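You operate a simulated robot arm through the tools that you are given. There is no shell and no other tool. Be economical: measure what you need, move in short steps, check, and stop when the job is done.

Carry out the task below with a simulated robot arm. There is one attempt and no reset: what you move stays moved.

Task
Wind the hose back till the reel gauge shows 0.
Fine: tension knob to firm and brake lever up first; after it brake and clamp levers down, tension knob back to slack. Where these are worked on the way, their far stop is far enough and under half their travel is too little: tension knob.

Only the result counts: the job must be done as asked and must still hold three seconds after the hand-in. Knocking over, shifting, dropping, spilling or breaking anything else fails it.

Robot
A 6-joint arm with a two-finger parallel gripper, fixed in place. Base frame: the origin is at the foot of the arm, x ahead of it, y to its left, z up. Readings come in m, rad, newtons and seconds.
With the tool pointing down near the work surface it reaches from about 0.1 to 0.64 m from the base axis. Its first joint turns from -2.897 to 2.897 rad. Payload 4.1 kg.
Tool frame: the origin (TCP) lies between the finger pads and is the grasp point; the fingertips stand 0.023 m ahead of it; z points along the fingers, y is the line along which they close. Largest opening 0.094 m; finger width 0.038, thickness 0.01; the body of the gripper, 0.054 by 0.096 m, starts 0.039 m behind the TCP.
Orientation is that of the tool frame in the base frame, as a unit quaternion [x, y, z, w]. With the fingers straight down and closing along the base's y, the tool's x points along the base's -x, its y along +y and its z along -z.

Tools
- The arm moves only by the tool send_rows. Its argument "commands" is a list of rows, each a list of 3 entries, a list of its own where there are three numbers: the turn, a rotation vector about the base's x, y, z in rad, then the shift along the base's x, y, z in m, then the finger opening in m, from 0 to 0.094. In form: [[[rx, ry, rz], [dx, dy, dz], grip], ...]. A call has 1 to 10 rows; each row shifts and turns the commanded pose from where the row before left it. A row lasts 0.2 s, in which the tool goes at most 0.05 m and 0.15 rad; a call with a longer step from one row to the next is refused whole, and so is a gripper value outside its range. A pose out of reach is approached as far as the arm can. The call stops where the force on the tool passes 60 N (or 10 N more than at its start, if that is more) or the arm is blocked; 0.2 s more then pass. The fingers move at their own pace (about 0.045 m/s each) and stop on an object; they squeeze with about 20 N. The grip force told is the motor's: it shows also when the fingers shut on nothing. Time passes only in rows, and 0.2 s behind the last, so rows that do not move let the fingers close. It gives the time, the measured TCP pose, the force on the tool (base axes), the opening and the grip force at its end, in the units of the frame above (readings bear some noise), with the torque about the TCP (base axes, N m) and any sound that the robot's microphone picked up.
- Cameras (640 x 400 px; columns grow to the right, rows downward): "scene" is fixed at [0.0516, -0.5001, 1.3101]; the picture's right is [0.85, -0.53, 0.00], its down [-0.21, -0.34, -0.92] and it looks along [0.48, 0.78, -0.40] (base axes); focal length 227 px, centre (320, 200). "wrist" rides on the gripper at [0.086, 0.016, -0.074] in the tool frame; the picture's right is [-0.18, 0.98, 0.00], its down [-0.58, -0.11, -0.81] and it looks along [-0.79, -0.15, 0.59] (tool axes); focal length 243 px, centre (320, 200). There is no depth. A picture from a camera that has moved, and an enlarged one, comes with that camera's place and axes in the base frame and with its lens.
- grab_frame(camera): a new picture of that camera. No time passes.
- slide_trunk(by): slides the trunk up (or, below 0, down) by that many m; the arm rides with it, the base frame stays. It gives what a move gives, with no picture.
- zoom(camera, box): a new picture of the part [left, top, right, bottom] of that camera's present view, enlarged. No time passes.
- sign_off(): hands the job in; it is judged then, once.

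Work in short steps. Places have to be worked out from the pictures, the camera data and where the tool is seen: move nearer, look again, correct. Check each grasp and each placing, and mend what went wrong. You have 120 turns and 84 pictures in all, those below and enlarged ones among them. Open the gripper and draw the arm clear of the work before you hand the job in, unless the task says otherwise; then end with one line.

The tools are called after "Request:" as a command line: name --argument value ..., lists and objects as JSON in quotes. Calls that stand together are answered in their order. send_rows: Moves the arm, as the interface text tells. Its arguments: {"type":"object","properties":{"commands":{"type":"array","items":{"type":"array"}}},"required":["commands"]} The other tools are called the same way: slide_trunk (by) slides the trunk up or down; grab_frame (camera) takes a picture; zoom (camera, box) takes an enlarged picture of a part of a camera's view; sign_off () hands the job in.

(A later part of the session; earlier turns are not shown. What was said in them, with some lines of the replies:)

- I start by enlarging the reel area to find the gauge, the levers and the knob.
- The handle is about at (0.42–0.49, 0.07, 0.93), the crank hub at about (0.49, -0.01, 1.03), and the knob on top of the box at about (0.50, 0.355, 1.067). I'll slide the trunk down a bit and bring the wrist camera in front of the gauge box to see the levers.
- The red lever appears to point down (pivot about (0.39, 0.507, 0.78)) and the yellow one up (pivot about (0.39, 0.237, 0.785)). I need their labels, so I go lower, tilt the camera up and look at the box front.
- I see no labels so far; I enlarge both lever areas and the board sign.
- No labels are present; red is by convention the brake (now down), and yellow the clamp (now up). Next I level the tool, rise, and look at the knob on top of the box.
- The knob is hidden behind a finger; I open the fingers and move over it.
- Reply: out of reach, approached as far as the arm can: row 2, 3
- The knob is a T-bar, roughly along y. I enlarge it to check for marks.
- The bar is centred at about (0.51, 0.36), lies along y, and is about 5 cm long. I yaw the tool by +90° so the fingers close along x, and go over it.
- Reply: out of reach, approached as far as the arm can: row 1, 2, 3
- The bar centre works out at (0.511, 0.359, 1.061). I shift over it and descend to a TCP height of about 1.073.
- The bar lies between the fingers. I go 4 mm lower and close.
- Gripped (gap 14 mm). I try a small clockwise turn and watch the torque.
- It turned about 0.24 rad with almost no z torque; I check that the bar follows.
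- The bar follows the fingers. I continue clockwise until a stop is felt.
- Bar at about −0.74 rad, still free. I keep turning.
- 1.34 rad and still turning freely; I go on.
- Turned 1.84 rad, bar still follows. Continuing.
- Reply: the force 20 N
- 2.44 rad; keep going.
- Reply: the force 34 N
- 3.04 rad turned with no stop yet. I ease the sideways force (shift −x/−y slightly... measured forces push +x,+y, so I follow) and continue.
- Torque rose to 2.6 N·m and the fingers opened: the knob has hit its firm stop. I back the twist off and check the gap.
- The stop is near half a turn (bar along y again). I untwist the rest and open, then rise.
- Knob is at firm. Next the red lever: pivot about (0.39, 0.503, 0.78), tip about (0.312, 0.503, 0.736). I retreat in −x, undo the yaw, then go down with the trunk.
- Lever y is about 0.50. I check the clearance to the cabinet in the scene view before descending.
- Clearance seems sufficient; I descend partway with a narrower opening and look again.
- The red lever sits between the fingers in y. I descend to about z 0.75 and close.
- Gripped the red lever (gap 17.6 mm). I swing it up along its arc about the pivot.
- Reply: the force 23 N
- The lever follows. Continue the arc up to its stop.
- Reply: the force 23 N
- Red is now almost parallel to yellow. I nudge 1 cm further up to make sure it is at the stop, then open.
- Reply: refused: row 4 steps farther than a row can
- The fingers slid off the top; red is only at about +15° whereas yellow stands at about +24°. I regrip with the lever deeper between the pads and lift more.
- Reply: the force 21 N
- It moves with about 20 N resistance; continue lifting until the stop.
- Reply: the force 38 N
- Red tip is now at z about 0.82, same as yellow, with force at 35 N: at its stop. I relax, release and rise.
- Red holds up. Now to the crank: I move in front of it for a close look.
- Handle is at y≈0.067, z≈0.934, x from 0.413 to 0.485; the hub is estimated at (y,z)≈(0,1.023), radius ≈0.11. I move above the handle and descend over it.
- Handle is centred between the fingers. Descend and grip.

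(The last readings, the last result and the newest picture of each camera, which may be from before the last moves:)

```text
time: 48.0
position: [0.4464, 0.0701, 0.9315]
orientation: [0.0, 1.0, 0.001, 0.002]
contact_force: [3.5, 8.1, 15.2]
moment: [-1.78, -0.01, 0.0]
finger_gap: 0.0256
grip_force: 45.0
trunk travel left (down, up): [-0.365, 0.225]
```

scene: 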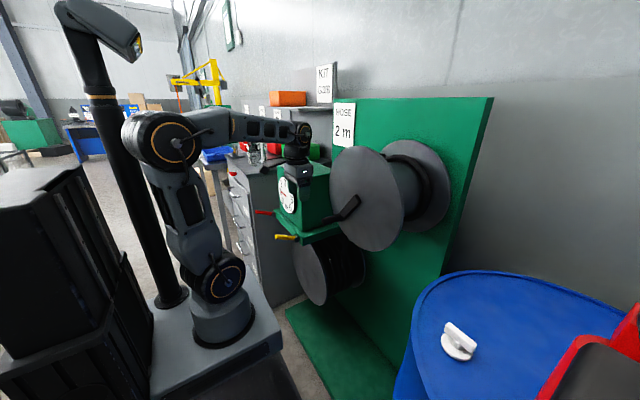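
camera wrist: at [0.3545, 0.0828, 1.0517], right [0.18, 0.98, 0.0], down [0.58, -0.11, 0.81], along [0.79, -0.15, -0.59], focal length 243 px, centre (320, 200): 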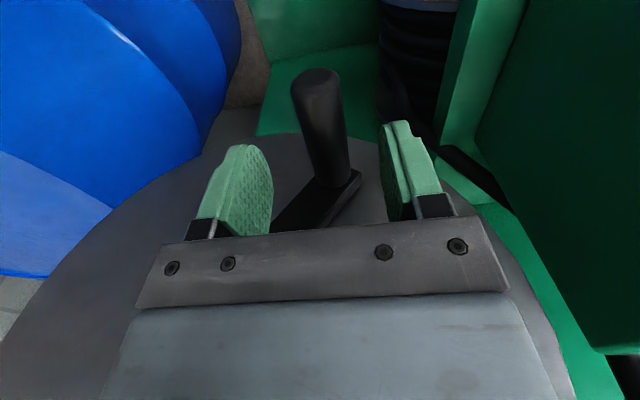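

Gripped (gap 25.6 mm). The hose leaves the drum top toward +y, so winding in should be +y-and-up here. I try about 18° and watch the gauge.

Request:
send_rows --commands '[[[0, 0, 0], [0, 0.0092, 0.0078], 0.0], [[0, 0, 0], [0, 0.0083, 0.0088], 0.0], [[0, 0, 0], [0, 0.0074, 0.0095], 0.0]]'

Request:
zoom --camera "scene" --box '[260, 150, 380, 240]'

```text
time: 48.8
position: [0.4457, 0.0932, 0.9565]
orientation: [-0.001, 1.0, 0.001, 0.0]
contact_force: [3.2, -8.6, -0.3]
moment: [0.3, -0.03, 1.24]
finger_gap: 0.0249
grip_force: 45.4
trunk travel left (down, up): [-0.365, 0.225]
```

```text
4.44 times, centred on (320, 195) of scene
camera zoom: at [0.0516, -0.5001, 1.3101], right [0.85, -0.53, 0.0], down [-0.21, -0.34, -0.92], along [0.48, 0.78, -0.4], focal length 1009 px, centre (320, 222)
```

zoom: 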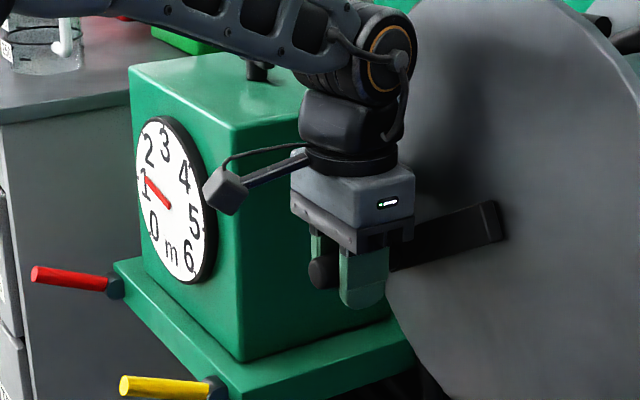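

The crank turns. I enlarge the gauge to see which way the needle went.

Request:
zoom --camera "scene" --box '[280, 170, 304, 208]'

```text
10.53 times, centred on (292, 189) of scene
camera zoom: at [0.0516, -0.5001, 1.3101], right [0.85, -0.53, 0.0], down [-0.21, -0.34, -0.92], along [0.48, 0.78, -0.4], focal length 2389 px, centre (615, 316)
```

zoom: 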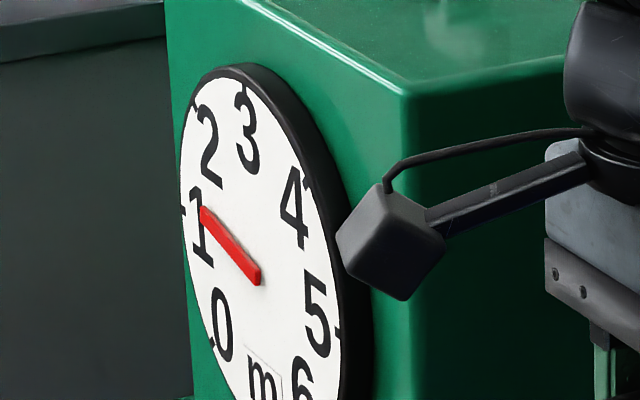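

The needle has crept a little above 1, so this direction pays out. I reverse: back, then on through the bottom.

Request:
send_rows --commands '[[[0, 0, 0], [0, -0.0114, -0.014], 0.0], [[0, 0, 0], [0, -0.0135, -0.0121], 0.0], [[0, 0, 0], [0, -0.0151, -0.0098], 0.0], [[0, 0, 0], [0, -0.0165, -0.0073], 0.0], [[0, 0, 0], [0, -0.0174, -0.0046], 0.0], [[0, 0, 0], [0, -0.018, -0.0019], 0.0]]'

Request:
zoom --camera "scene" --box '[270, 150, 370, 225]'

```text
time: 49.5
position: [0.4451, 0.0721, 0.9297]
orientation: [-0.017, 1.0, -0.001, 0.009]
contact_force: [-9.2, 57.0, 13.6]
moment: [-6.01, 0.16, 4.11]
finger_gap: 0.0267
grip_force: 45.2
trunk travel left (down, up): [-0.365, 0.225]
stopped in row 3: the force on the tool passed its limit at 63 N (the readings are from after the stop); the commanded pose is now the measured one
```

```text
5.33 times, centred on (320, 188) of scene
camera zoom: at [0.0516, -0.5001, 1.3101], right [0.85, -0.53, 0.0], down [-0.21, -0.34, -0.92], along [0.48, 0.78, -0.4], focal length 1211 px, centre (320, 267)
```

zoom: 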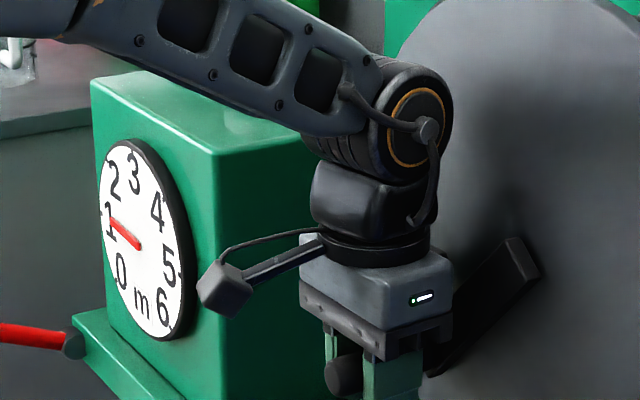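

Blocked at the start angle with a large moment: its lever arm (about 0.1 m above the TCP) suggests the gripper's body/flange is touching the crank arm rather than the reel being locked. I open, tilt the tool back so the wrist leans away from the crank arm, and regrip.

Request:
send_rows --commands '[[[0, 0, 0], [0, 0, 0], 0.06], [[0, 0, 0], [0, 0, 0], 0.06], [[0, -0.15, 0], [-0.004, 0, 0], 0.06], [[0, -0.15, 0], [-0.004, 0, 0], 0.06], [[0, -0.15, 0], [0, 0, 0], 0.06], [[0, -0.15, 0], [0, 0, 0], 0.06]]'

Request:
grab_frame --camera "wrist"

Request:
zoom --camera "scene" --box '[270, 150, 430, 270]'

```text
time: 50.9
position: [0.4395, 0.0609, 0.9274]
orientation: [-0.008, 0.953, 0.0, 0.303]
contact_force: [-0.2, -0.8, 0.2]
moment: [0.0, -0.03, -0.02]
finger_gap: 0.06
grip_force: 0.0
trunk travel left (down, up): [-0.365, 0.225]
```

```text
43 pictures are left
camera wrist: at [0.3256, 0.0756, 0.9377], right [0.14, 0.99, 0.1], down [0.01, -0.1, 0.99], along [0.99, -0.13, -0.03], focal length 243 px, centre (320, 200)
```

wrist: 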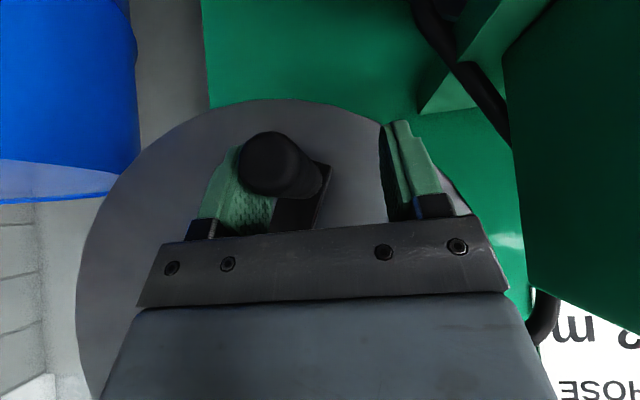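

```text
3.33 times, centred on (350, 210) of scene
camera zoom: at [0.0516, -0.5001, 1.3101], right [0.85, -0.53, 0.0], down [-0.21, -0.34, -0.92], along [0.48, 0.78, -0.4], focal length 757 px, centre (220, 167)
```

zoom: 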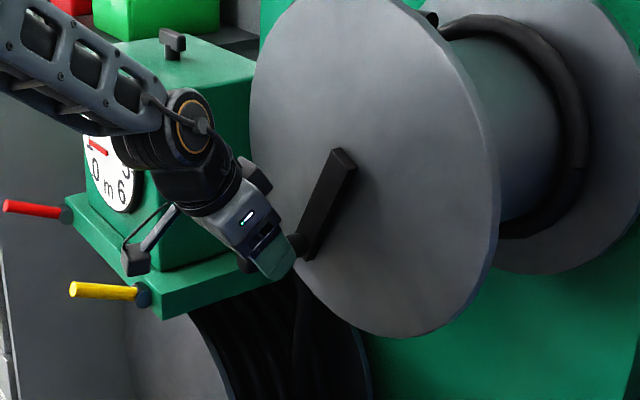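

The handle actually moved past its start, to about y 0.046, z 0.92. So the reel isn't locked. I shift over, regrip, and look at the gauge.

Request:
send_rows --commands '[[[0, 0, 0], [0, -0.013, -0.006], 0.06], [[0, 0, 0], [0, 0, 0], 0.0], [[0, 0, 0], [0, 0, 0], 0.0], [[0, 0, 0], [0, 0, 0], 0.0]]'

Request:
zoom --camera "scene" --box '[265, 165, 313, 195]'

```text
time: 51.9
position: [0.4399, 0.0484, 0.9211]
orientation: [-0.006, 0.954, -0.001, 0.301]
contact_force: [-0.8, -4.5, 4.1]
moment: [-0.08, -0.33, -1.59]
finger_gap: 0.0259
grip_force: 42.8
trunk travel left (down, up): [-0.365, 0.225]
```

```text
13.33 times, centred on (289, 180) of scene
camera zoom: at [0.0516, -0.5001, 1.3101], right [0.85, -0.53, 0.0], down [-0.21, -0.34, -0.92], along [0.48, 0.78, -0.4], focal length 3026 px, centre (733, 467)
```

zoom: 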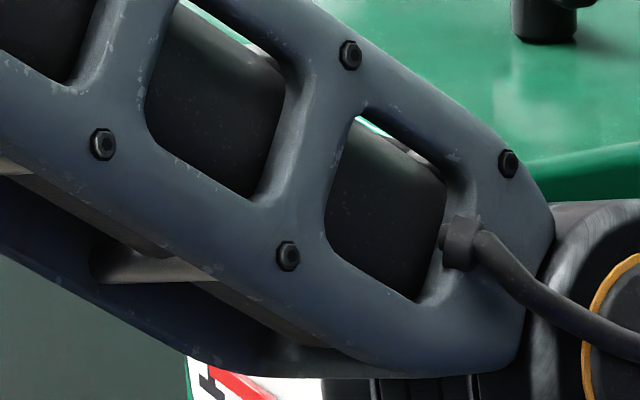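

Regripped. I wind on slowly (about 27°) in the reverse direction.

Request:
send_rows --commands '[[[0, 0, 0], [0, -0.0084, -0.0036], 0.0], [[0, 0, 0], [0, -0.0084, -0.0027], 0.0], [[0, 0, 0], [0, -0.0087, -0.0022], 0.0], [[0, 0, 0], [0, -0.0088, -0.0014], 0.0], [[0, 0, 0], [0, -0.009, -0.0007], 0.0], [[0, 0, 0], [0, -0.009, 0], 0.0]]'

Request:
zoom --camera "scene" --box '[265, 150, 425, 270]'

```text
time: 53.3
position: [0.4394, -0.0042, 0.9108]
orientation: [-0.008, 0.954, -0.001, 0.301]
contact_force: [6.2, 7.9, -2.6]
moment: [-0.66, -0.93, -2.21]
finger_gap: 0.0257
grip_force: 45.2
trunk travel left (down, up): [-0.365, 0.225]
```

```text
3.33 times, centred on (345, 210) of scene
camera zoom: at [0.0516, -0.5001, 1.3101], right [0.85, -0.53, 0.0], down [-0.21, -0.34, -0.92], along [0.48, 0.78, -0.4], focal length 757 px, centre (237, 167)
```

zoom: 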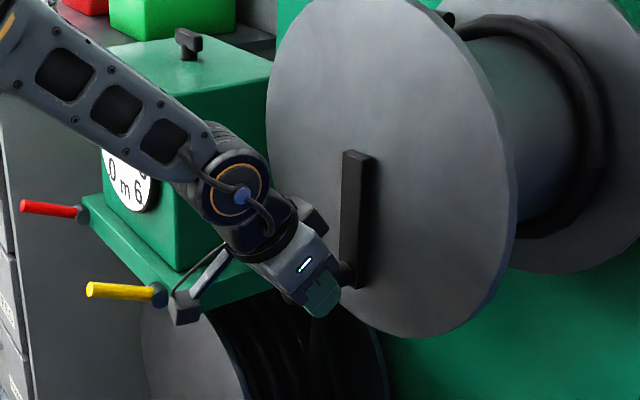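

Forces are low and the crank is now pointing straight down. I go on 45° up the other side, then read the gauge.

Request:
send_rows --commands '[[[0, 0, 0], [0, -0.0177, 0.002], 0.0], [[0, 0, 0], [0, -0.0171, 0.0047], 0.0], [[0, 0, 0], [0, -0.0162, 0.0074], 0.0], [[0, 0, 0], [0, -0.0149, 0.0099], 0.0], [[0, 0, 0], [0, -0.0131, 0.012], 0.0]]'

Request:
zoom --camera "scene" --box '[265, 150, 425, 270]'

```text
time: 54.5
position: [0.439, -0.0834, 0.9478]
orientation: [-0.008, 0.953, -0.001, 0.302]
contact_force: [-0.6, 8.1, 2.0]
moment: [-0.07, -0.83, -2.0]
finger_gap: 0.0261
grip_force: 45.2
trunk travel left (down, up): [-0.365, 0.225]
```

```text
3.33 times, centred on (345, 210) of scene
camera zoom: at [0.0516, -0.5001, 1.3101], right [0.85, -0.53, 0.0], down [-0.21, -0.34, -0.92], along [0.48, 0.78, -0.4], focal length 757 px, centre (237, 167)
```

zoom: 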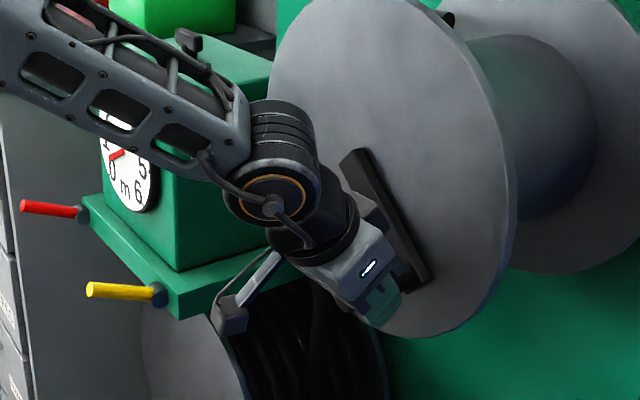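

The needle is moving toward 0. I enlarge the gauge.

Request:
zoom --camera "scene" --box '[284, 176, 308, 206]'

```text
13.33 times, centred on (296, 191) of scene
camera zoom: at [0.0516, -0.5001, 1.3101], right [0.85, -0.53, 0.0], down [-0.21, -0.34, -0.92], along [0.48, 0.78, -0.4], focal length 3026 px, centre (640, 320)
```

zoom: 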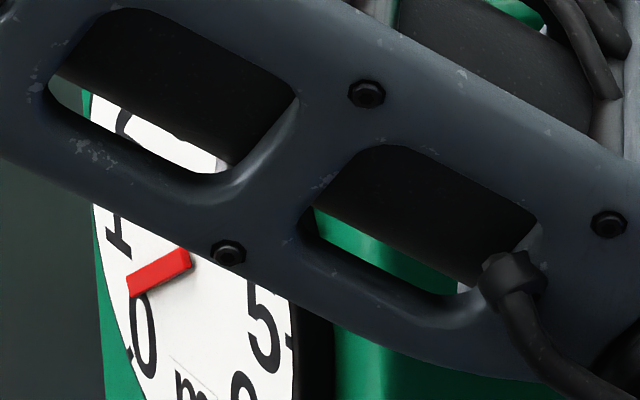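

Reading about 0.28 after about 85° of turning, so roughly 33° remain. I advance 27° and look again.

Request:
send_rows --commands '[[[0, 0, 0], [0, -0.0058, 0.0068], 0.0], [[0, 0, 0], [0, -0.0053, 0.0071], 0.0], [[0, 0, 0], [0, -0.0047, 0.0076], 0.0], [[0, 0, 0], [0, -0.0041, 0.0079], 0.0], [[0, 0, 0], [0, -0.0034, 0.0082], 0.0], [[0, 0, 0], [0, -0.0028, 0.0085], 0.0]]'

Request:
zoom --camera "scene" --box '[278, 176, 308, 206]'

```text
time: 55.9
position: [0.4385, -0.1075, 0.994]
orientation: [-0.009, 0.954, -0.001, 0.301]
contact_force: [1.0, 21.0, -4.7]
moment: [-0.6, -1.0, -2.02]
finger_gap: 0.026
grip_force: 44.9
trunk travel left (down, up): [-0.365, 0.225]
```

```text
13.33 times, centred on (293, 191) of scene
camera zoom: at [0.0516, -0.5001, 1.3101], right [0.85, -0.53, 0.0], down [-0.21, -0.34, -0.92], along [0.48, 0.78, -0.4], focal length 3026 px, centre (680, 320)
```

zoom: 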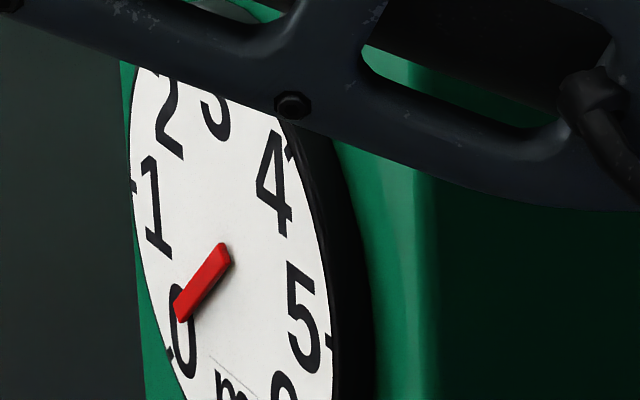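

About 0.04 remains, i.e. some 4–5° of crank. I nudge 4° more and look at the gauge at high enlargement.

Request:
send_rows --commands '[[[0, 0, 0], [0, -0.001, 0.004], 0.0], [[0, 0, 0], [0, -0.001, 0.004], 0.0], [[0, 0, 0], [0, 0, 0], 0.0]]'

Request:
zoom --camera "scene" --box '[281, 178, 305, 210]'

```text
time: 56.7
position: [0.4395, -0.1091, 1.0014]
orientation: [-0.009, 0.954, -0.001, 0.301]
contact_force: [-2.2, 24.9, -4.8]
moment: [-0.66, 0.12, -1.82]
finger_gap: 0.0262
grip_force: 45.1
trunk travel left (down, up): [-0.365, 0.225]
```

```text
12.50 times, centred on (293, 194) of scene
camera zoom: at [0.0516, -0.5001, 1.3101], right [0.85, -0.53, 0.0], down [-0.21, -0.34, -0.92], along [0.48, 0.78, -0.4], focal length 2837 px, centre (658, 275)
```

zoom: 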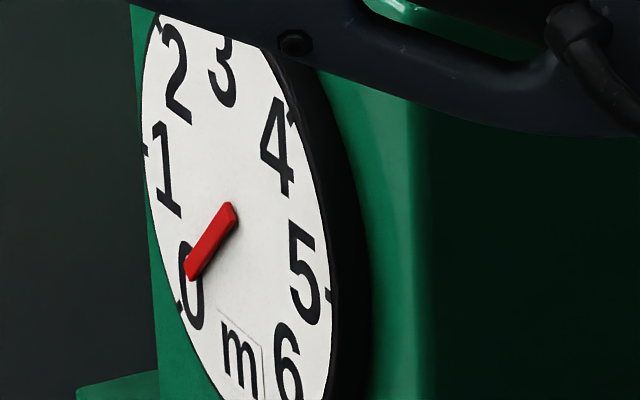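

The needle now seems aligned with the 0 mark within about 0.02. I release the handle, back off and view the gauge more squarely with the wrist camera.

Request:
send_rows --commands '[[[0, 0, 0], [0, 0, 0], 0.06], [[0, 0, 0], [0, 0, 0], 0.06], [[0, 0, 0], [-0.04, 0, 0.01], 0.06], [[0, 0, 0], [-0.04, 0, 0.01], 0.06], [[0, 0, 0], [-0.04, 0.02, 0], 0.06], [[0, 0, 0], [0, 0.045, 0], 0.02], [[0, 0, 0], [0, 0.045, 0], 0.02], [[0, 0, 0], [0, 0.045, 0], 0.02], [[0, 0, 0], [0, 0.045, 0], 0.02], [[0, 0, 0], [0, 0.045, 0], 0.02]]'

Request:
grab_frame --camera "wrist"

```text
time: 58.3
position: [0.2987, -0.104, 0.9659]
orientation: [0.137, 0.968, -0.011, 0.21]
contact_force: [-0.7, -0.7, 0.3]
moment: [0.0, 0.01, -0.02]
finger_gap: 0.0201
grip_force: 0.1
trunk travel left (down, up): [-0.365, 0.225]
stopped in row 7: the arm was blocked; the commanded pose is now the measured one
```

```text
35 pictures are left
camera wrist: at [0.1981, -0.0606, 1.0002], right [0.42, 0.9, 0.11], down [0.16, -0.19, 0.97], along [0.89, -0.39, -0.22], focal length 243 px, centre (320, 200)
```

wrist: 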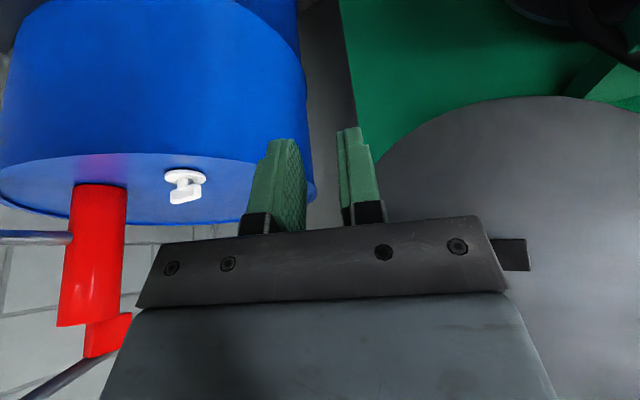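

The arm reported being blocked; I look at the scene.

Request:
grab_frame --camera "scene"

```text
34 pictures are left
```

scene: 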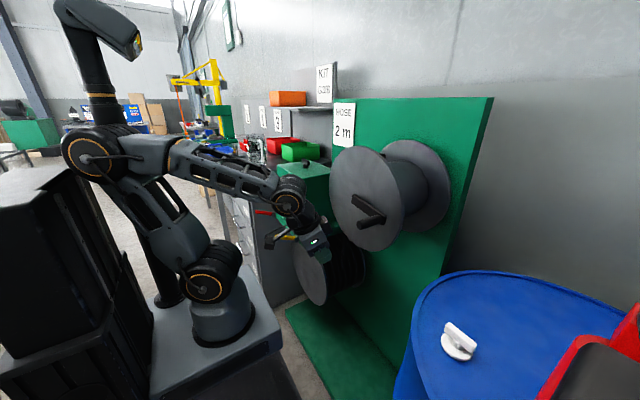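

The folded elbow probably met the column. I restore the straight-down orientation while going slightly forward and left.

Request:
send_rows --commands '[[[0.006, 0.106, 0.07], [0.01, 0.01, 0.01], 0.02], [[0.006, 0.106, 0.07], [0.01, 0.01, 0.01], 0.02], [[0.006, 0.106, 0.07], [0.01, 0.02, 0], 0.02], [[0.005, 0.106, 0.067], [0, 0.03, 0], 0.02]]'

```text
time: 59.3
position: [0.3323, -0.0342, 0.9919]
orientation: [-0.002, 1.0, -0.003, 0.01]
contact_force: [0.5, -0.3, -0.9]
moment: [0.02, 0.01, 0.01]
finger_gap: 0.0199
grip_force: 0.0
trunk travel left (down, up): [-0.365, 0.225]
```

Recovered. I go left to view the gauge beside the fingers.

Request:
send_rows --commands '[[[0, 0, 0], [-0.01, 0.045, 0], 0.02], [[0, 0, 0], [-0.01, 0.045, 0], 0.02], [[0, 0, 0], [-0.01, 0.045, 0], 0.02], [[0, 0, 0], [0, 0.045, 0], 0.02], [[0, 0, 0], [0, 0.045, 0], 0.02], [[0, 0, 0], [0, 0.02, 0], 0.02]]'

Request:
zoom --camera "wrist" --box '[380, 60, 640, 240]'

Request:
zoom --camera "scene" --box '[260, 130, 460, 260]'

```text
time: 60.7
position: [0.2992, 0.2112, 0.9925]
orientation: [0.0, 1.0, -0.002, 0.01]
contact_force: [-0.2, 0.0, 1.1]
moment: [0.0, 0.0, 0.0]
finger_gap: 0.02
grip_force: 0.0
trunk travel left (down, up): [-0.365, 0.225]
```

```text
2.22 times, centred on (510, 150) of wrist
camera zoom: at [0.2113, 0.227, 1.0656], right [0.18, 0.98, 0.0], down [0.56, -0.1, 0.82], along [0.81, -0.15, -0.57], focal length 539 px, centre (-102, 311)
```

zoom: 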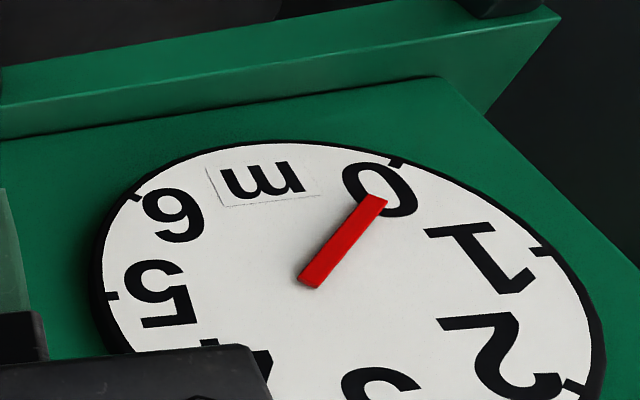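

```text
3.08 times, centred on (360, 195) of scene
camera zoom: at [0.0516, -0.5001, 1.3101], right [0.85, -0.53, 0.0], down [-0.21, -0.34, -0.92], along [0.48, 0.78, -0.4], focal length 698 px, centre (197, 215)
```

zoom: 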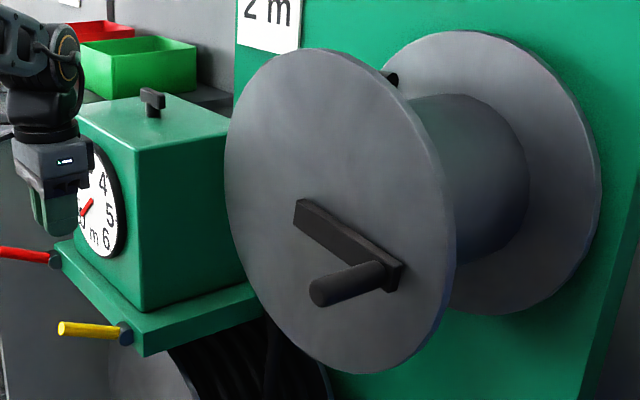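

The needle appears slightly (about 0.04) above 0. I enlarge for a precise estimate.

Request:
zoom --camera "wrist" --box '[480, 115, 640, 215]'

```text
4.00 times, centred on (560, 165) of wrist
camera zoom: at [0.2113, 0.227, 1.0656], right [0.18, 0.98, 0.0], down [0.56, -0.1, 0.82], along [0.81, -0.15, -0.57], focal length 970 px, centre (-640, 340)
```

zoom: 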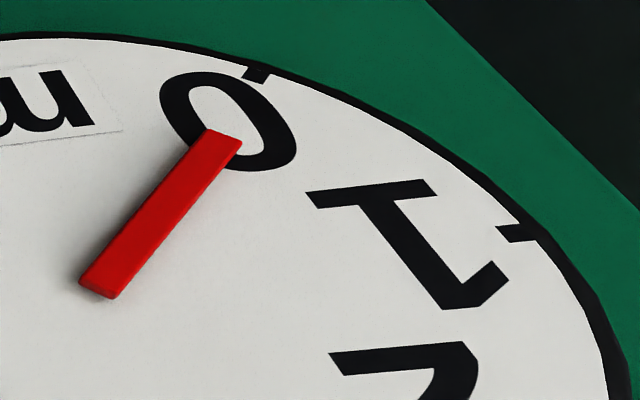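

Back-projection puts the needle 2.7–3° short of the 0 mark, i.e. about 0.06 m, needing about 7° more crank. The handle is now at about (y −0.111, z 1.007), to the right of the hub, so I approach it from above.

Request:
send_rows --commands '[[[0, 0, 0], [0, -0.04, 0.028], 0.06], [[0, 0, 0], [0, -0.04, 0.028], 0.06], [[0, 0, 0], [0, -0.04, 0.028], 0.06], [[0, 0, 0], [0.028, -0.04, 0], 0.06], [[0, 0, 0], [0.028, -0.04, 0], 0.06], [[0, 0, 0], [0.028, -0.04, 0], 0.06], [[0, 0, 0], [0.028, -0.04, 0], 0.06], [[0, 0, 0], [0.028, -0.04, 0], 0.06]]'

Request:
grab_frame --camera "wrist"

```text
time: 62.5
position: [0.4429, -0.1108, 1.0767]
orientation: [-0.002, 1.0, -0.002, 0.011]
contact_force: [-0.1, -0.3, 0.1]
moment: [0.0, -0.02, -0.02]
finger_gap: 0.06
grip_force: 0.0
trunk travel left (down, up): [-0.365, 0.225]
```

```text
30 pictures are left
camera wrist: at [0.3544, -0.095, 1.1481], right [0.18, 0.98, 0.0], down [0.56, -0.1, 0.82], along [0.81, -0.15, -0.57], focal length 243 px, centre (320, 200)
```

wrist: 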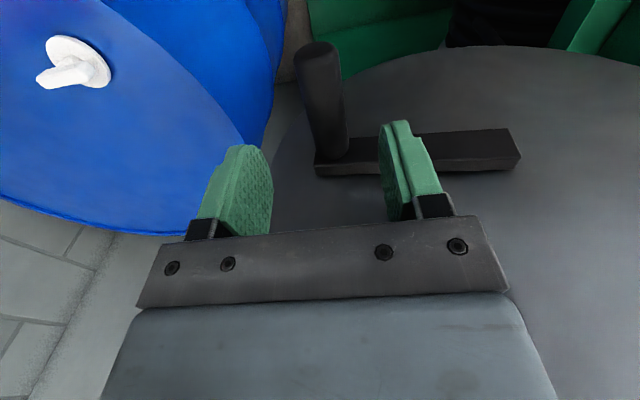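

The handle is centred between the fingers (z about 1.015). Descend, grip.

Request:
send_rows --commands '[[[0, 0, 0], [0, 0.001, -0.035], 0.06], [[0, 0, 0], [0, 0, -0.03], 0.06], [[0, 0, 0], [0, 0, 0], 0.0], [[0, 0, 0], [0, 0, 0], 0.0], [[0, 0, 0], [0, 0, 0], 0.0], [[0, 0, 0], [0, 0, 0], 0.0]]'

```text
time: 63.9
position: [0.4433, -0.1083, 1.0117]
orientation: [0.0, 1.0, -0.001, 0.01]
contact_force: [0.7, 8.4, -3.9]
moment: [-0.18, -0.58, -1.39]
finger_gap: 0.0254
grip_force: 44.8
trunk travel left (down, up): [-0.365, 0.225]
```

Gripped. I wind about 7° more: 13 mm up.

Request:
send_rows --commands '[[[0, 0, 0], [0, 0, 0.005], 0.0], [[0, 0, 0], [0, 0, 0.005], 0.0], [[0, 0, 0], [0, 0, 0.004], 0.0], [[0, 0, 0], [0, 0, 0], 0.0]]'

Request:
zoom --camera "scene" --box '[278, 174, 308, 214]'

```text
time: 64.9
position: [0.4432, -0.1098, 1.0245]
orientation: [-0.002, 1.0, -0.002, 0.011]
contact_force: [4.0, 10.6, -7.2]
moment: [-0.01, -0.77, -1.46]
finger_gap: 0.0257
grip_force: 45.1
trunk travel left (down, up): [-0.365, 0.225]
```

```text
10.00 times, centred on (293, 194) of scene
camera zoom: at [0.0516, -0.5001, 1.3101], right [0.85, -0.53, 0.0], down [-0.21, -0.34, -0.92], along [0.48, 0.78, -0.4], focal length 2270 px, centre (590, 260)
```

zoom: 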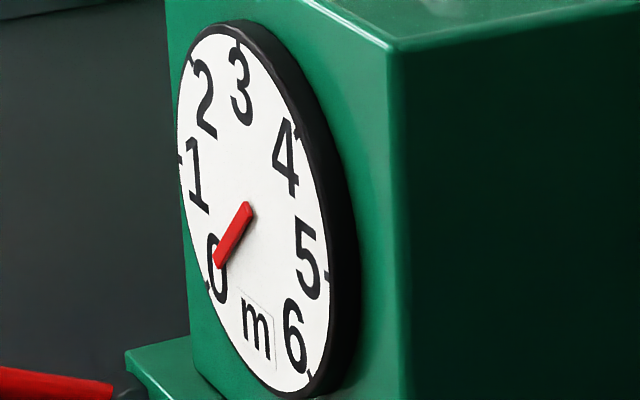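

Scene back-projection gives the needle at 45.0° against 45.2° for the mark: 0. I release, back off upward, and confirm with the closer wrist view.

Request:
send_rows --commands '[[[0, 0, 0], [0, 0, -0.001], 0.06], [[0, 0, 0], [0, 0, 0], 0.06], [[0, 0, 0], [0, 0, 0.04], 0.06], [[0, 0, 0], [-0.028, 0.03, 0.025], 0.06], [[0, 0, 0], [-0.028, 0.04, 0], 0.06], [[0, 0, 0], [-0.028, 0.04, 0], 0.06], [[0, 0, 0], [-0.028, 0.04, 0], 0.06], [[0, 0, 0], [-0.028, 0.04, 0], 0.03]]'

Request:
send_rows --commands '[[[0, 0, 0], [0, 0.04, -0.03], 0.03], [[0, 0, 0], [0, 0.04, -0.03], 0.03], [[0, 0, 0], [0, 0.04, -0.03], 0.03], [[0, 0, 0], [0, 0.02, -0.005], 0.03]]'

Request:
zoom --camera "wrist" --box '[460, 100, 640, 220]'

```text
time: 66.7
position: [0.3025, 0.0788, 1.0891]
orientation: [-0.001, 1.0, -0.001, 0.01]
contact_force: [-0.4, -0.6, -1.3]
moment: [0.0, -0.01, -0.02]
finger_gap: 0.03
grip_force: 0.0
trunk travel left (down, up): [-0.365, 0.225]
```

```text
time: 67.7
position: [0.3014, 0.2203, 0.9937]
orientation: [0.0, 1.0, -0.002, 0.011]
contact_force: [0.9, 0.2, -0.2]
moment: [-0.04, 0.01, -0.02]
finger_gap: 0.0299
grip_force: 0.1
trunk travel left (down, up): [-0.365, 0.225]
```

```text
3.33 times, centred on (550, 160) of wrist
camera zoom: at [0.2131, 0.236, 1.0661], right [0.18, 0.98, 0.0], down [0.56, -0.1, 0.82], along [0.81, -0.15, -0.57], focal length 809 px, centre (-447, 333)
```

zoom: 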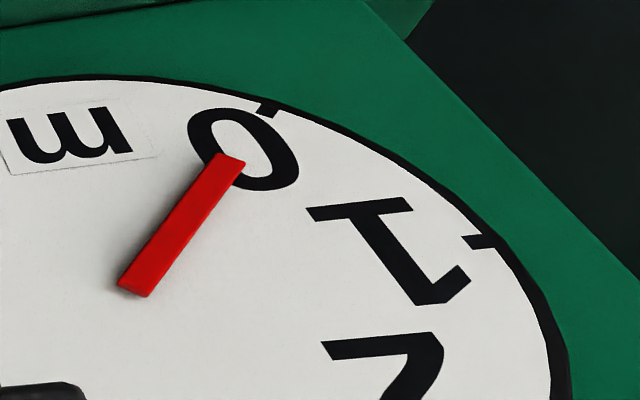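

The needle is at 44.9° vs 45.2° for the mark: gauge shows 0 and holds after release. Now the red lever down: I move above it.

Request:
send_rows --commands '[[[0, 0, 0], [0, 0.04, 0], 0.05], [[0, 0, 0], [0, 0.04, 0], 0.05], [[0, 0, 0], [0.005, 0.04, 0], 0.05], [[0, 0, 0], [0.005, 0.04, 0], 0.05], [[0, 0, 0], [0.005, 0.04, 0], 0.05], [[0, 0, 0], [0.005, 0.04, 0], 0.05], [[0, 0, 0], [0, 0.04, 0], 0.05]]'

Request:
slide_trunk --by -0.1

Request:
grab_frame --camera "wrist"

```text
time: 69.3
position: [0.3205, 0.4997, 0.991]
orientation: [-0.001, 1.0, -0.002, 0.01]
contact_force: [0.2, -0.1, 0.3]
moment: [0.0, 0.0, 0.01]
finger_gap: 0.0498
grip_force: 0.2
trunk travel left (down, up): [-0.365, 0.225]
```

```text
time: 70.6
position: [0.3201, 0.5012, 0.8916]
orientation: [-0.002, 1.0, -0.002, 0.011]
contact_force: [0.6, -0.1, 0.0]
moment: [-0.01, -0.01, 0.01]
finger_gap: 0.05
grip_force: 0.0
trunk travel left (down, up): [-0.265, 0.325]
```

```text
27 pictures are left
camera wrist: at [0.2327, 0.5157, 0.9639], right [0.18, 0.98, 0.0], down [0.56, -0.1, 0.82], along [0.81, -0.15, -0.57], focal length 243 px, centre (320, 200)
```

wrist: 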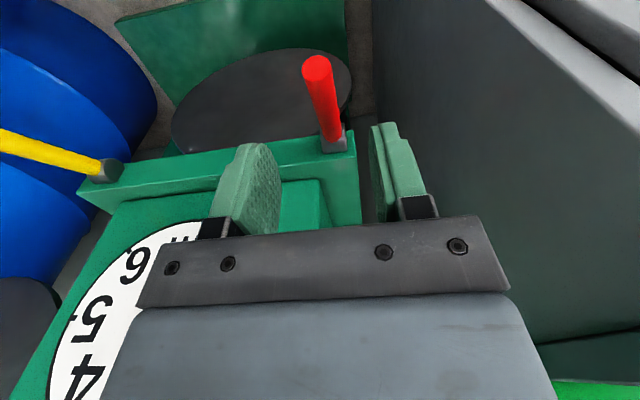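

Lever centred. Descend, grip, and swing it down along the arc.

Request:
send_rows --commands '[[[0, 0, 0], [0, -0.001, -0.03], 0.05], [[0, 0, 0], [0, 0, -0.03], 0.05], [[0, 0, 0], [0, 0, -0.027], 0.05], [[0, 0, 0], [0, 0, 0], 0.0], [[0, 0, 0], [0, 0, 0], 0.0], [[0, 0, 0], [0, 0, 0], 0.0]]'

Request:
send_rows --commands '[[[0, 0, 0], [-0.0038, 0, -0.01], 0.0], [[0, 0, 0], [-0.0025, 0, -0.0105], 0.0], [[0, 0, 0], [-0.0009, 0, -0.0107], 0.0], [[0, 0, 0], [0.0006, 0, -0.0107], 0.0], [[0, 0, 0], [0.002, 0, -0.0105], 0.0], [[0, 0, 0], [0.0035, 0, -0.0102], 0.0], [[0, 0, 0], [0.0049, 0, -0.0096], 0.0]]'

Request:
zoom --camera "scene" --box '[220, 170, 340, 260]'

```text
time: 72.0
position: [0.3206, 0.5001, 0.8068]
orientation: [-0.002, 1.0, 0.0, 0.01]
contact_force: [2.4, 12.7, -1.0]
moment: [0.02, -0.05, -0.18]
finger_gap: 0.0176
grip_force: 44.9
trunk travel left (down, up): [-0.265, 0.325]
```

```text
time: 73.6
position: [0.3225, 0.4999, 0.7343]
orientation: [-0.004, 1.0, -0.001, 0.012]
contact_force: [-24.0, 29.0, 17.2]
moment: [-0.27, -2.32, -0.95]
finger_gap: 0.0176
grip_force: 45.0
trunk travel left (down, up): [-0.265, 0.325]
```

```text
4.44 times, centred on (280, 215) of scene
camera zoom: at [0.0516, -0.5001, 1.3101], right [0.85, -0.53, 0.0], down [-0.21, -0.34, -0.92], along [0.48, 0.78, -0.4], focal length 1009 px, centre (498, 133)
```

zoom: 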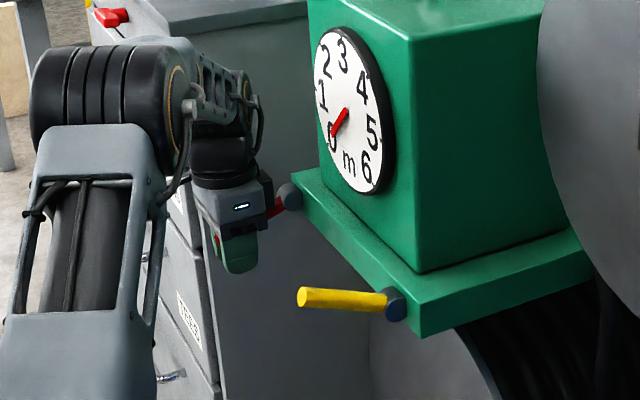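

The lever is at about its former down angle. One more small press, then release and rise.

Request:
send_rows --commands '[[[0, 0, 0], [0.002, 0, -0.004], 0.0], [[0, 0, 0], [0.001, 0, -0.003], 0.0]]'

Request:
send_rows --commands '[[[0, 0, 0], [0, 0, 0.002], 0.05], [[0, 0, 0], [0, 0, 0], 0.05], [[0, 0, 0], [0, 0, 0], 0.05], [[0, 0, 0], [0, 0, 0.04], 0.05], [[0, 0, 0], [-0.01, 0, 0.045], 0.05], [[0, 0, 0], [-0.01, -0.02, 0.04], 0.05], [[0, 0, 0], [0, -0.03, 0.03], 0.05]]'

Request:
zoom --camera "scene" --box '[220, 170, 340, 260]'

```text
time: 74.2
position: [0.3211, 0.5011, 0.7331]
orientation: [-0.004, 1.0, 0.003, 0.013]
contact_force: [-41.7, 9.6, 13.9]
moment: [-0.09, -2.99, -0.24]
finger_gap: 0.0176
grip_force: 44.6
trunk travel left (down, up): [-0.265, 0.325]
stopped in row 2: the force on the tool passed its limit at 62 N (the readings are from after the stop); the commanded pose is now the measured one
```

```text
time: 75.8
position: [0.3076, 0.4471, 0.8883]
orientation: [-0.001, 1.0, 0.002, 0.012]
contact_force: [0.8, 0.3, -0.6]
moment: [-0.02, -0.01, -0.01]
finger_gap: 0.0498
grip_force: 0.0
trunk travel left (down, up): [-0.265, 0.325]
```

```text
4.44 times, centred on (280, 215) of scene
camera zoom: at [0.0516, -0.5001, 1.3101], right [0.85, -0.53, 0.0], down [-0.21, -0.34, -0.92], along [0.48, 0.78, -0.4], focal length 1009 px, centre (498, 133)
```

zoom: 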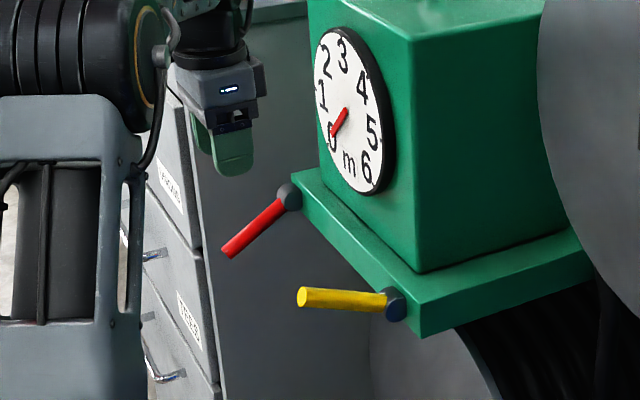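

Red is down as at the start. Now the yellow lever at y≈0.241: move above it.

Request:
send_rows --commands '[[[0, 0, 0], [0, -0.04, 0], 0.05], [[0, 0, 0], [0, -0.04, 0], 0.05], [[0, 0, 0], [0.004, -0.042, 0], 0.05], [[0, 0, 0], [0.004, -0.042, 0], 0.05], [[0, 0, 0], [0.005, -0.042, 0], 0.05]]'

Request:
grab_frame --camera "wrist"

```text
time: 77.0
position: [0.3202, 0.2409, 0.8886]
orientation: [-0.002, 1.0, 0.002, 0.012]
contact_force: [0.7, 0.3, -0.8]
moment: [-0.02, -0.01, 0.02]
finger_gap: 0.0499
grip_force: 0.0
trunk travel left (down, up): [-0.265, 0.325]
```

```text
24 pictures are left
camera wrist: at [0.232, 0.256, 0.9611], right [0.18, 0.98, 0.01], down [0.56, -0.11, 0.82], along [0.81, -0.14, -0.57], focal length 243 px, centre (320, 200)
```

wrist: 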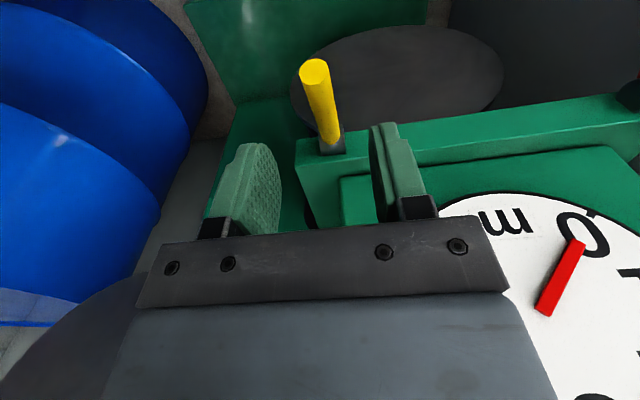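

Same picture as for red. Descend, grip and swing down.

Request:
send_rows --commands '[[[0, 0, 0], [0, -0.001, -0.03], 0.05], [[0, 0, 0], [0, 0, -0.03], 0.05], [[0, 0, 0], [0, 0, -0.023], 0.05], [[0, 0, 0], [0, 0, 0], 0.0], [[0, 0, 0], [0, 0, 0], 0.0], [[0, 0, 0], [0, 0, 0], 0.0]]'

Request:
send_rows --commands '[[[0, 0, 0], [-0.0038, 0, -0.01], 0.0], [[0, 0, 0], [-0.0025, 0, -0.0105], 0.0], [[0, 0, 0], [-0.0009, 0, -0.0107], 0.0], [[0, 0, 0], [0.0006, 0, -0.0107], 0.0], [[0, 0, 0], [0.002, 0, -0.0105], 0.0], [[0, 0, 0], [0.0035, 0, -0.0102], 0.0], [[0, 0, 0], [0.0049, 0, -0.0096], 0.0]]'

Request:
zoom --camera "scene" --box '[220, 170, 340, 260]'

```text
time: 78.4
position: [0.3195, 0.2403, 0.8053]
orientation: [0.0, 1.0, 0.002, 0.011]
contact_force: [-0.8, 13.3, -1.4]
moment: [-0.12, 0.06, -0.52]
finger_gap: 0.0176
grip_force: 44.8
trunk travel left (down, up): [-0.265, 0.325]
```

```text
time: 80.0
position: [0.321, 0.2406, 0.733]
orientation: [-0.002, 1.0, 0.001, 0.012]
contact_force: [-26.3, 5.8, 15.8]
moment: [0.24, -2.26, -0.83]
finger_gap: 0.0174
grip_force: 45.2
trunk travel left (down, up): [-0.265, 0.325]
```

```text
4.44 times, centred on (280, 215) of scene
camera zoom: at [0.0516, -0.5001, 1.3101], right [0.85, -0.53, 0.0], down [-0.21, -0.34, -0.92], along [0.48, 0.78, -0.4], focal length 1009 px, centre (498, 133)
```

zoom: 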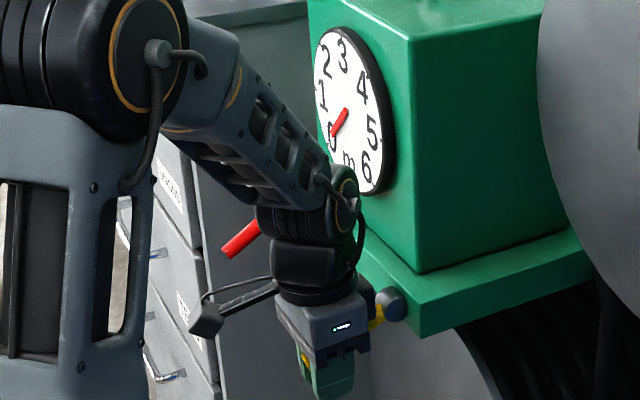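

Yellow is down likewise. One small press for the stop, then release and rise.

Request:
send_rows --commands '[[[0, 0, 0], [0.002, 0, -0.004], 0.0], [[0, 0, 0], [0.001, 0, -0.003], 0.0]]'

Request:
send_rows --commands '[[[0, 0, 0], [0, 0, 0.002], 0.05], [[0, 0, 0], [0, 0, 0], 0.05], [[0, 0, 0], [0, 0, 0], 0.05], [[0, 0, 0], [0, 0, 0.04], 0.05], [[0, 0, 0], [-0.01, 0, 0.045], 0.05], [[0, 0, 0], [-0.01, 0, 0.045], 0.05], [[0, 0, 0], [0, 0, 0.045], 0.05]]'

Request:
slide_trunk --by 0.28

Request:
zoom --camera "scene" --box '[220, 140, 380, 260]'

```text
time: 80.5
position: [0.3228, 0.2398, 0.7335]
orientation: [-0.003, 1.0, 0.002, 0.015]
contact_force: [-46.1, 10.8, 28.5]
moment: [-0.11, -4.17, -0.23]
finger_gap: 0.0176
grip_force: 44.9
trunk travel left (down, up): [-0.265, 0.325]
stopped in row 2: the force on the tool passed its limit at 65 N (the readings are from after the stop); the commanded pose is now the measured one
```

```text
time: 82.0
position: [0.3084, 0.2364, 0.9083]
orientation: [-0.002, 1.0, 0.002, 0.013]
contact_force: [0.0, -0.4, 0.5]
moment: [-0.01, -0.03, 0.01]
finger_gap: 0.0501
grip_force: 0.1
trunk travel left (down, up): [-0.265, 0.325]
```

```text
time: 84.9
position: [0.309, 0.2366, 1.1883]
orientation: [-0.002, 1.0, 0.001, 0.012]
contact_force: [0.5, -0.2, 0.2]
moment: [0.02, 0.03, 0.0]
finger_gap: 0.05
grip_force: 0.2
trunk travel left (down, up): [-0.545, 0.045]
```

```text
3.33 times, centred on (300, 200) of scene
camera zoom: at [0.0516, -0.5001, 1.3101], right [0.85, -0.53, 0.0], down [-0.21, -0.34, -0.92], along [0.48, 0.78, -0.4], focal length 757 px, centre (387, 200)
```

zoom: 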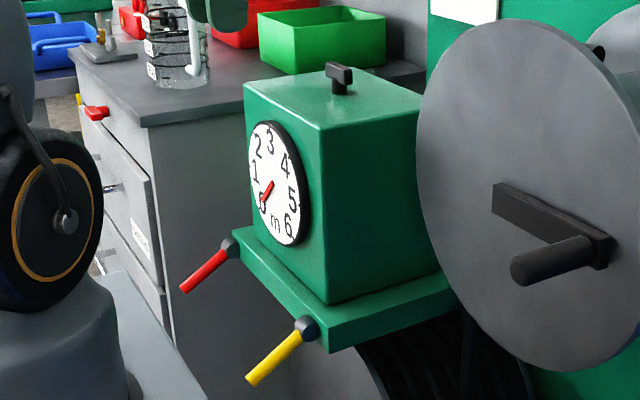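

Both levers are down and the gauge shows 0. Finally the knob: I yaw to −90° while moving over it.

Request:
send_rows --commands '[[[0, 0.025, -0.14], [0.02, 0.0124, 0], 0.06], [[0, 0, -0.145], [0.02, 0.0124, 0], 0.06], [[0, 0, -0.145], [0.02, 0.0124, 0], 0.06], [[0, 0, -0.145], [0.02, 0.0124, 0], 0.06], [[0, 0, -0.145], [0.02, 0.0124, 0], 0.06], [[0, 0, -0.145], [0.02, 0.0124, 0], 0.06], [[0, 0, -0.145], [0.02, 0.0124, 0], 0.06], [[0, 0, -0.145], [0.02, 0.0124, 0], 0.06], [[0, 0, -0.145], [0.02, 0.0124, 0], 0.06], [[0, 0, -0.145], [0.02, 0.0124, 0], 0.06]]'

Request:
send_rows --commands '[[[0, 0, -0.126], [0, 0, -0.02], 0.06]]'

Request:
grab_frame --camera "wrist"

```text
time: 87.1
position: [0.5083, 0.3603, 1.1883]
orientation: [0.661, 0.75, 0.001, 0.001]
contact_force: [-0.6, -1.0, -0.3]
moment: [0.01, 0.01, 0.0]
finger_gap: 0.0599
grip_force: 0.0
trunk travel left (down, up): [-0.545, 0.045]
```

```text
time: 87.5
position: [0.5078, 0.3608, 1.1684]
orientation: [0.706, 0.708, 0.001, 0.001]
contact_force: [-0.5, -0.2, -0.4]
moment: [0.02, -0.01, 0.01]
finger_gap: 0.06
grip_force: 0.2
trunk travel left (down, up): [-0.545, 0.045]
```

```text
21 pictures are left
camera wrist: at [0.5238, 0.4479, 1.2436], right [0.98, -0.18, 0.0], down [-0.11, -0.58, 0.81], along [-0.15, -0.79, -0.59], focal length 243 px, centre (320, 200)
```

wrist: 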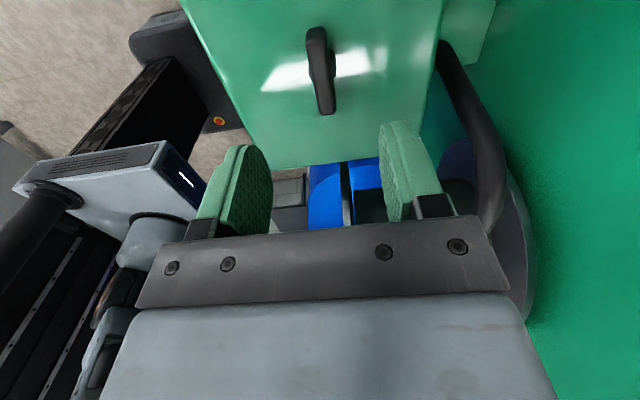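

The bar sits at (0.508, 0.361), centred. Descend to z 1.072 and grip.

Request:
send_rows --commands '[[[0, 0, 0], [0.001, 0, -0.03], 0.06], [[0, 0, 0], [0, 0, -0.03], 0.06], [[0, 0, 0], [0, 0, -0.025], 0.06], [[0, 0, 0], [0, 0, -0.011], 0.06], [[0, 0, 0], [0, 0, 0], 0.0], [[0, 0, 0], [0, 0, 0], 0.0], [[0, 0, 0], [0, 0, 0], 0.0], [[0, 0, 0], [0, 0, 0], 0.0]]'

Request:
send_rows --commands '[[[0, 0, 0.1], [0, 0, 0], 0.0], [[0, 0, 0.1], [0, 0, 0], 0.0], [[0, 0, 0.1], [0, 0, 0], 0.0], [[0, 0, 0.1], [0, 0, 0], 0.0], [[0, 0, 0.1], [0, 0, 0], 0.0], [[0, 0, 0.1], [0, 0, 0], 0.0], [[0, 0, 0.1], [0, 0, 0], 0.0], [[0, 0, 0.1], [0, 0, 0], 0.0]]'

Request:
grab_frame --camera "wrist"

```text
time: 89.3
position: [0.5093, 0.3618, 1.0718]
orientation: [0.706, 0.708, 0.0, 0.001]
contact_force: [-3.8, 0.2, -2.1]
moment: [0.08, 0.28, 0.0]
finger_gap: 0.0138
grip_force: 44.9
trunk travel left (down, up): [-0.545, 0.045]
```

```text
time: 91.1
position: [0.5095, 0.3614, 1.0711]
orientation: [0.373, 0.928, -0.001, 0.0]
contact_force: [-9.9, -5.4, -22.3]
moment: [-0.31, -0.9, -0.01]
finger_gap: 0.014
grip_force: 45.1
trunk travel left (down, up): [-0.545, 0.045]
```

```text
20 pictures are left
camera wrist: at [0.4579, 0.4328, 1.1455], right [0.81, 0.58, 0.0], down [0.34, -0.48, 0.81], along [0.47, -0.66, -0.59], focal length 243 px, centre (320, 200)
```

wrist: 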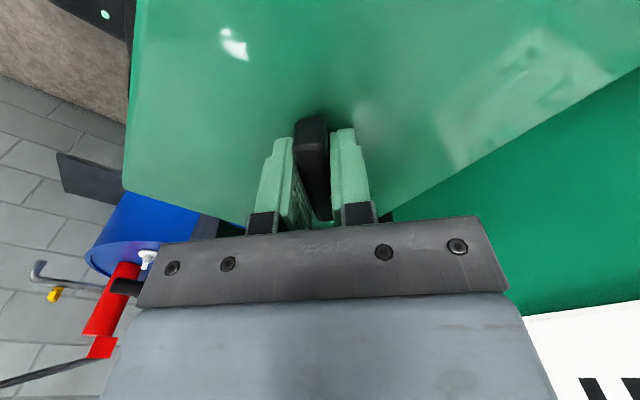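

The bar turns with the fingers (0.8 rad). Continue counter-clockwise.

Request:
send_rows --commands '[[[0, 0, 0.1], [0, 0, -0.001], 0.0], [[0, 0, 0.1], [0, 0, 0], 0.0], [[0, 0, 0.1], [0, 0, 0], 0.0], [[0, 0, 0.1], [0, 0, 0], 0.0], [[0, 0, 0.1], [0, 0, 0], 0.0], [[0, 0, 0.1], [0, 0, 0], 0.0], [[0, 0, 0.1], [0, 0, 0], 0.0], [[0, 0, 0.1], [0, 0, 0], 0.0]]'

Request:
send_rows --commands '[[[0, 0, 0.1], [0, 0, 0], 0.0], [[0, 0, 0.1], [0, 0, 0], 0.0], [[0, 0, 0.1], [0, 0, 0], 0.0], [[0, 0, 0.1], [0, 0, 0], 0.0], [[0, 0, 0.1], [0, 0, 0], 0.0], [[0, 0, 0.1], [0, 0, 0], 0.0], [[0, 0, 0.1], [0, 0, 0], 0.0], [[0, 0, 0.1], [0, 0, 0], 0.0]]'

Request:
grab_frame --camera "wrist"

```text
time: 92.9
position: [0.5094, 0.3603, 1.0717]
orientation: [-0.018, 1.0, 0.0, 0.0]
contact_force: [-13.1, -10.9, -18.7]
moment: [-0.29, -0.6, -0.02]
finger_gap: 0.014
grip_force: 45.3
trunk travel left (down, up): [-0.545, 0.045]
```

```text
time: 94.7
position: [0.5093, 0.3601, 1.0727]
orientation: [-0.406, 0.914, 0.002, -0.001]
contact_force: [-10.1, -20.4, -17.4]
moment: [0.42, -0.99, 0.01]
finger_gap: 0.0136
grip_force: 44.6
trunk travel left (down, up): [-0.545, 0.045]
```

```text
19 pictures are left
camera wrist: at [0.4392, 0.3062, 1.1458], right [-0.6, 0.8, 0.0], down [0.47, 0.36, 0.81], along [0.64, 0.49, -0.59], focal length 243 px, centre (320, 200)
```

wrist: 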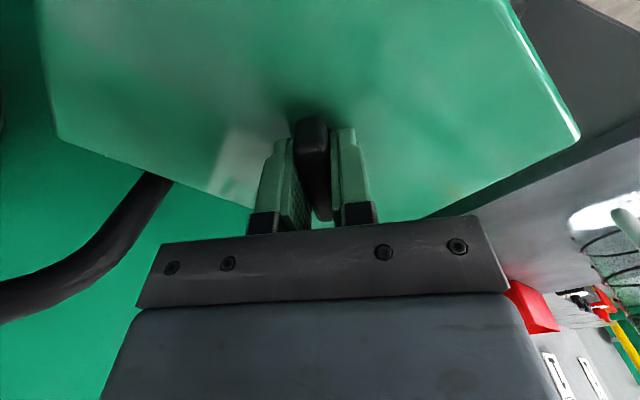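

Yaw now about +0.84; about 0.73 rad to the start position. I continue to the slack stop.

Request:
send_rows --commands '[[[0, 0, 0.1], [0, -0.001, -0.001], 0.0], [[0, 0, 0.1], [0, 0, 0], 0.0], [[0, 0, 0.1], [0, 0, 0], 0.0], [[0, 0, 0.1], [0, 0, 0], 0.0], [[0, 0, 0.1], [0, 0, 0], 0.0], [[0, 0, 0.1], [0, 0, 0], 0.0], [[0, 0, 0.1], [0, 0, 0], 0.0]]'

Request:
send_rows --commands '[[[0, 0, 0.05], [0, 0, 0], 0.0], [[0, 0, 0.05], [0, 0, 0], 0.0], [[0, 0, 0.04], [0, 0, 0], 0.0]]'

```text
time: 96.3
position: [0.5105, 0.3592, 1.071]
orientation: [-0.694, 0.72, 0.002, 0.001]
contact_force: [0.2, -9.3, 0.5]
moment: [-0.1, 0.07, 0.01]
finger_gap: 0.0136
grip_force: 44.9
trunk travel left (down, up): [-0.545, 0.045]
```

```text
time: 97.1
position: [0.5104, 0.3603, 1.0716]
orientation: [0.742, -0.67, -0.002, 0.0]
contact_force: [3.0, -6.4, 3.8]
moment: [0.52, -0.12, -2.05]
finger_gap: 0.0165
grip_force: 45.0
trunk travel left (down, up): [-0.545, 0.045]
```

Stop torque (−2 N·m): the knob is at the slack stop. I untwist by the overrun, open and rise clear.

Request:
send_rows --commands '[[[0, 0, -0.08], [0, 0, 0], 0.0], [[0, 0, 0], [0, 0, 0], 0.06], [[0, 0, 0], [0, 0, 0], 0.06], [[0, 0, 0], [0, 0, 0], 0.06], [[0, 0, 0], [0, 0, 0.03], 0.06], [[0, 0, 0], [0, 0, 0.04], 0.06], [[0, 0, 0], [0, 0, 0.04], 0.06], [[0, 0, 0], [-0.04, 0, 0.02], 0.09], [[0, 0, 0], [-0.045, 0, 0], 0.09], [[0, 0, 0], [-0.045, 0, 0], 0.09]]'

Request:
zoom --camera "scene" --box '[220, 120, 460, 270]'

Request:
zoom --camera "scene" --box '[278, 174, 308, 214]'

```text
time: 99.3
position: [0.3791, 0.3579, 1.2016]
orientation: [0.714, -0.7, 0.0, 0.0]
contact_force: [-0.4, -0.3, -0.3]
moment: [0.0, 0.03, -0.01]
finger_gap: 0.09
grip_force: 0.0
trunk travel left (down, up): [-0.545, 0.045]
```

```text
2.67 times, centred on (340, 195) of scene
camera zoom: at [0.0516, -0.5001, 1.3101], right [0.85, -0.53, 0.0], down [-0.21, -0.34, -0.92], along [0.48, 0.78, -0.4], focal length 605 px, centre (267, 213)
```

zoom: 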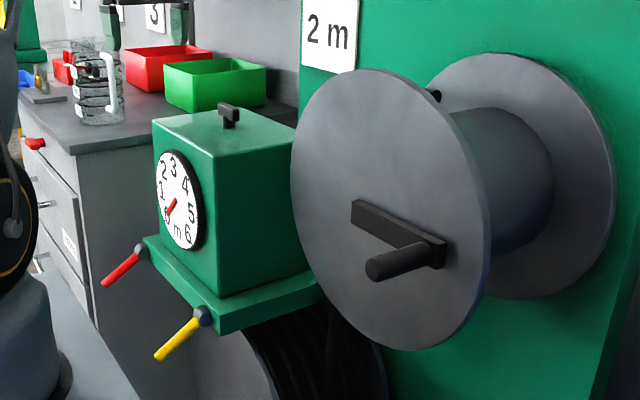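

```text
10.00 times, centred on (293, 194) of scene
camera zoom: at [0.0516, -0.5001, 1.3101], right [0.85, -0.53, 0.0], down [-0.21, -0.34, -0.92], along [0.48, 0.78, -0.4], focal length 2270 px, centre (590, 260)
```

zoom: 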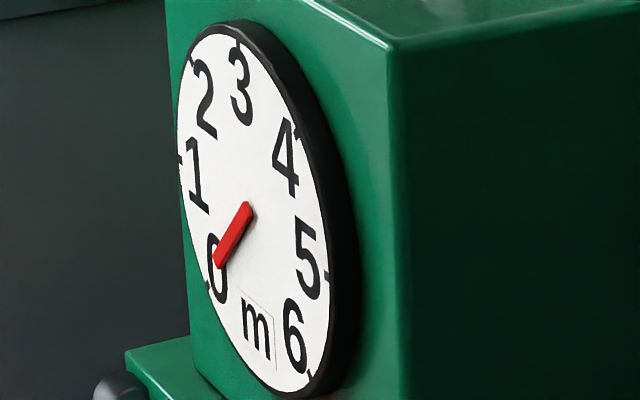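

The gauge is at 0, both levers are down, the knob is at slack, and the arm is clear with the gripper open. I hand in.

Request:
sign_off

```text
The job is handed in.
```

The hose is wound back and the gauge reads 0. The tension knob went to firm and the red lever up before winding; now both levers are down and the knob is back at slack. The levers carry no labels, so I took red as the brake and yellow as the clamp. I also first turned the crank about 18° the wrong way before reversing it.
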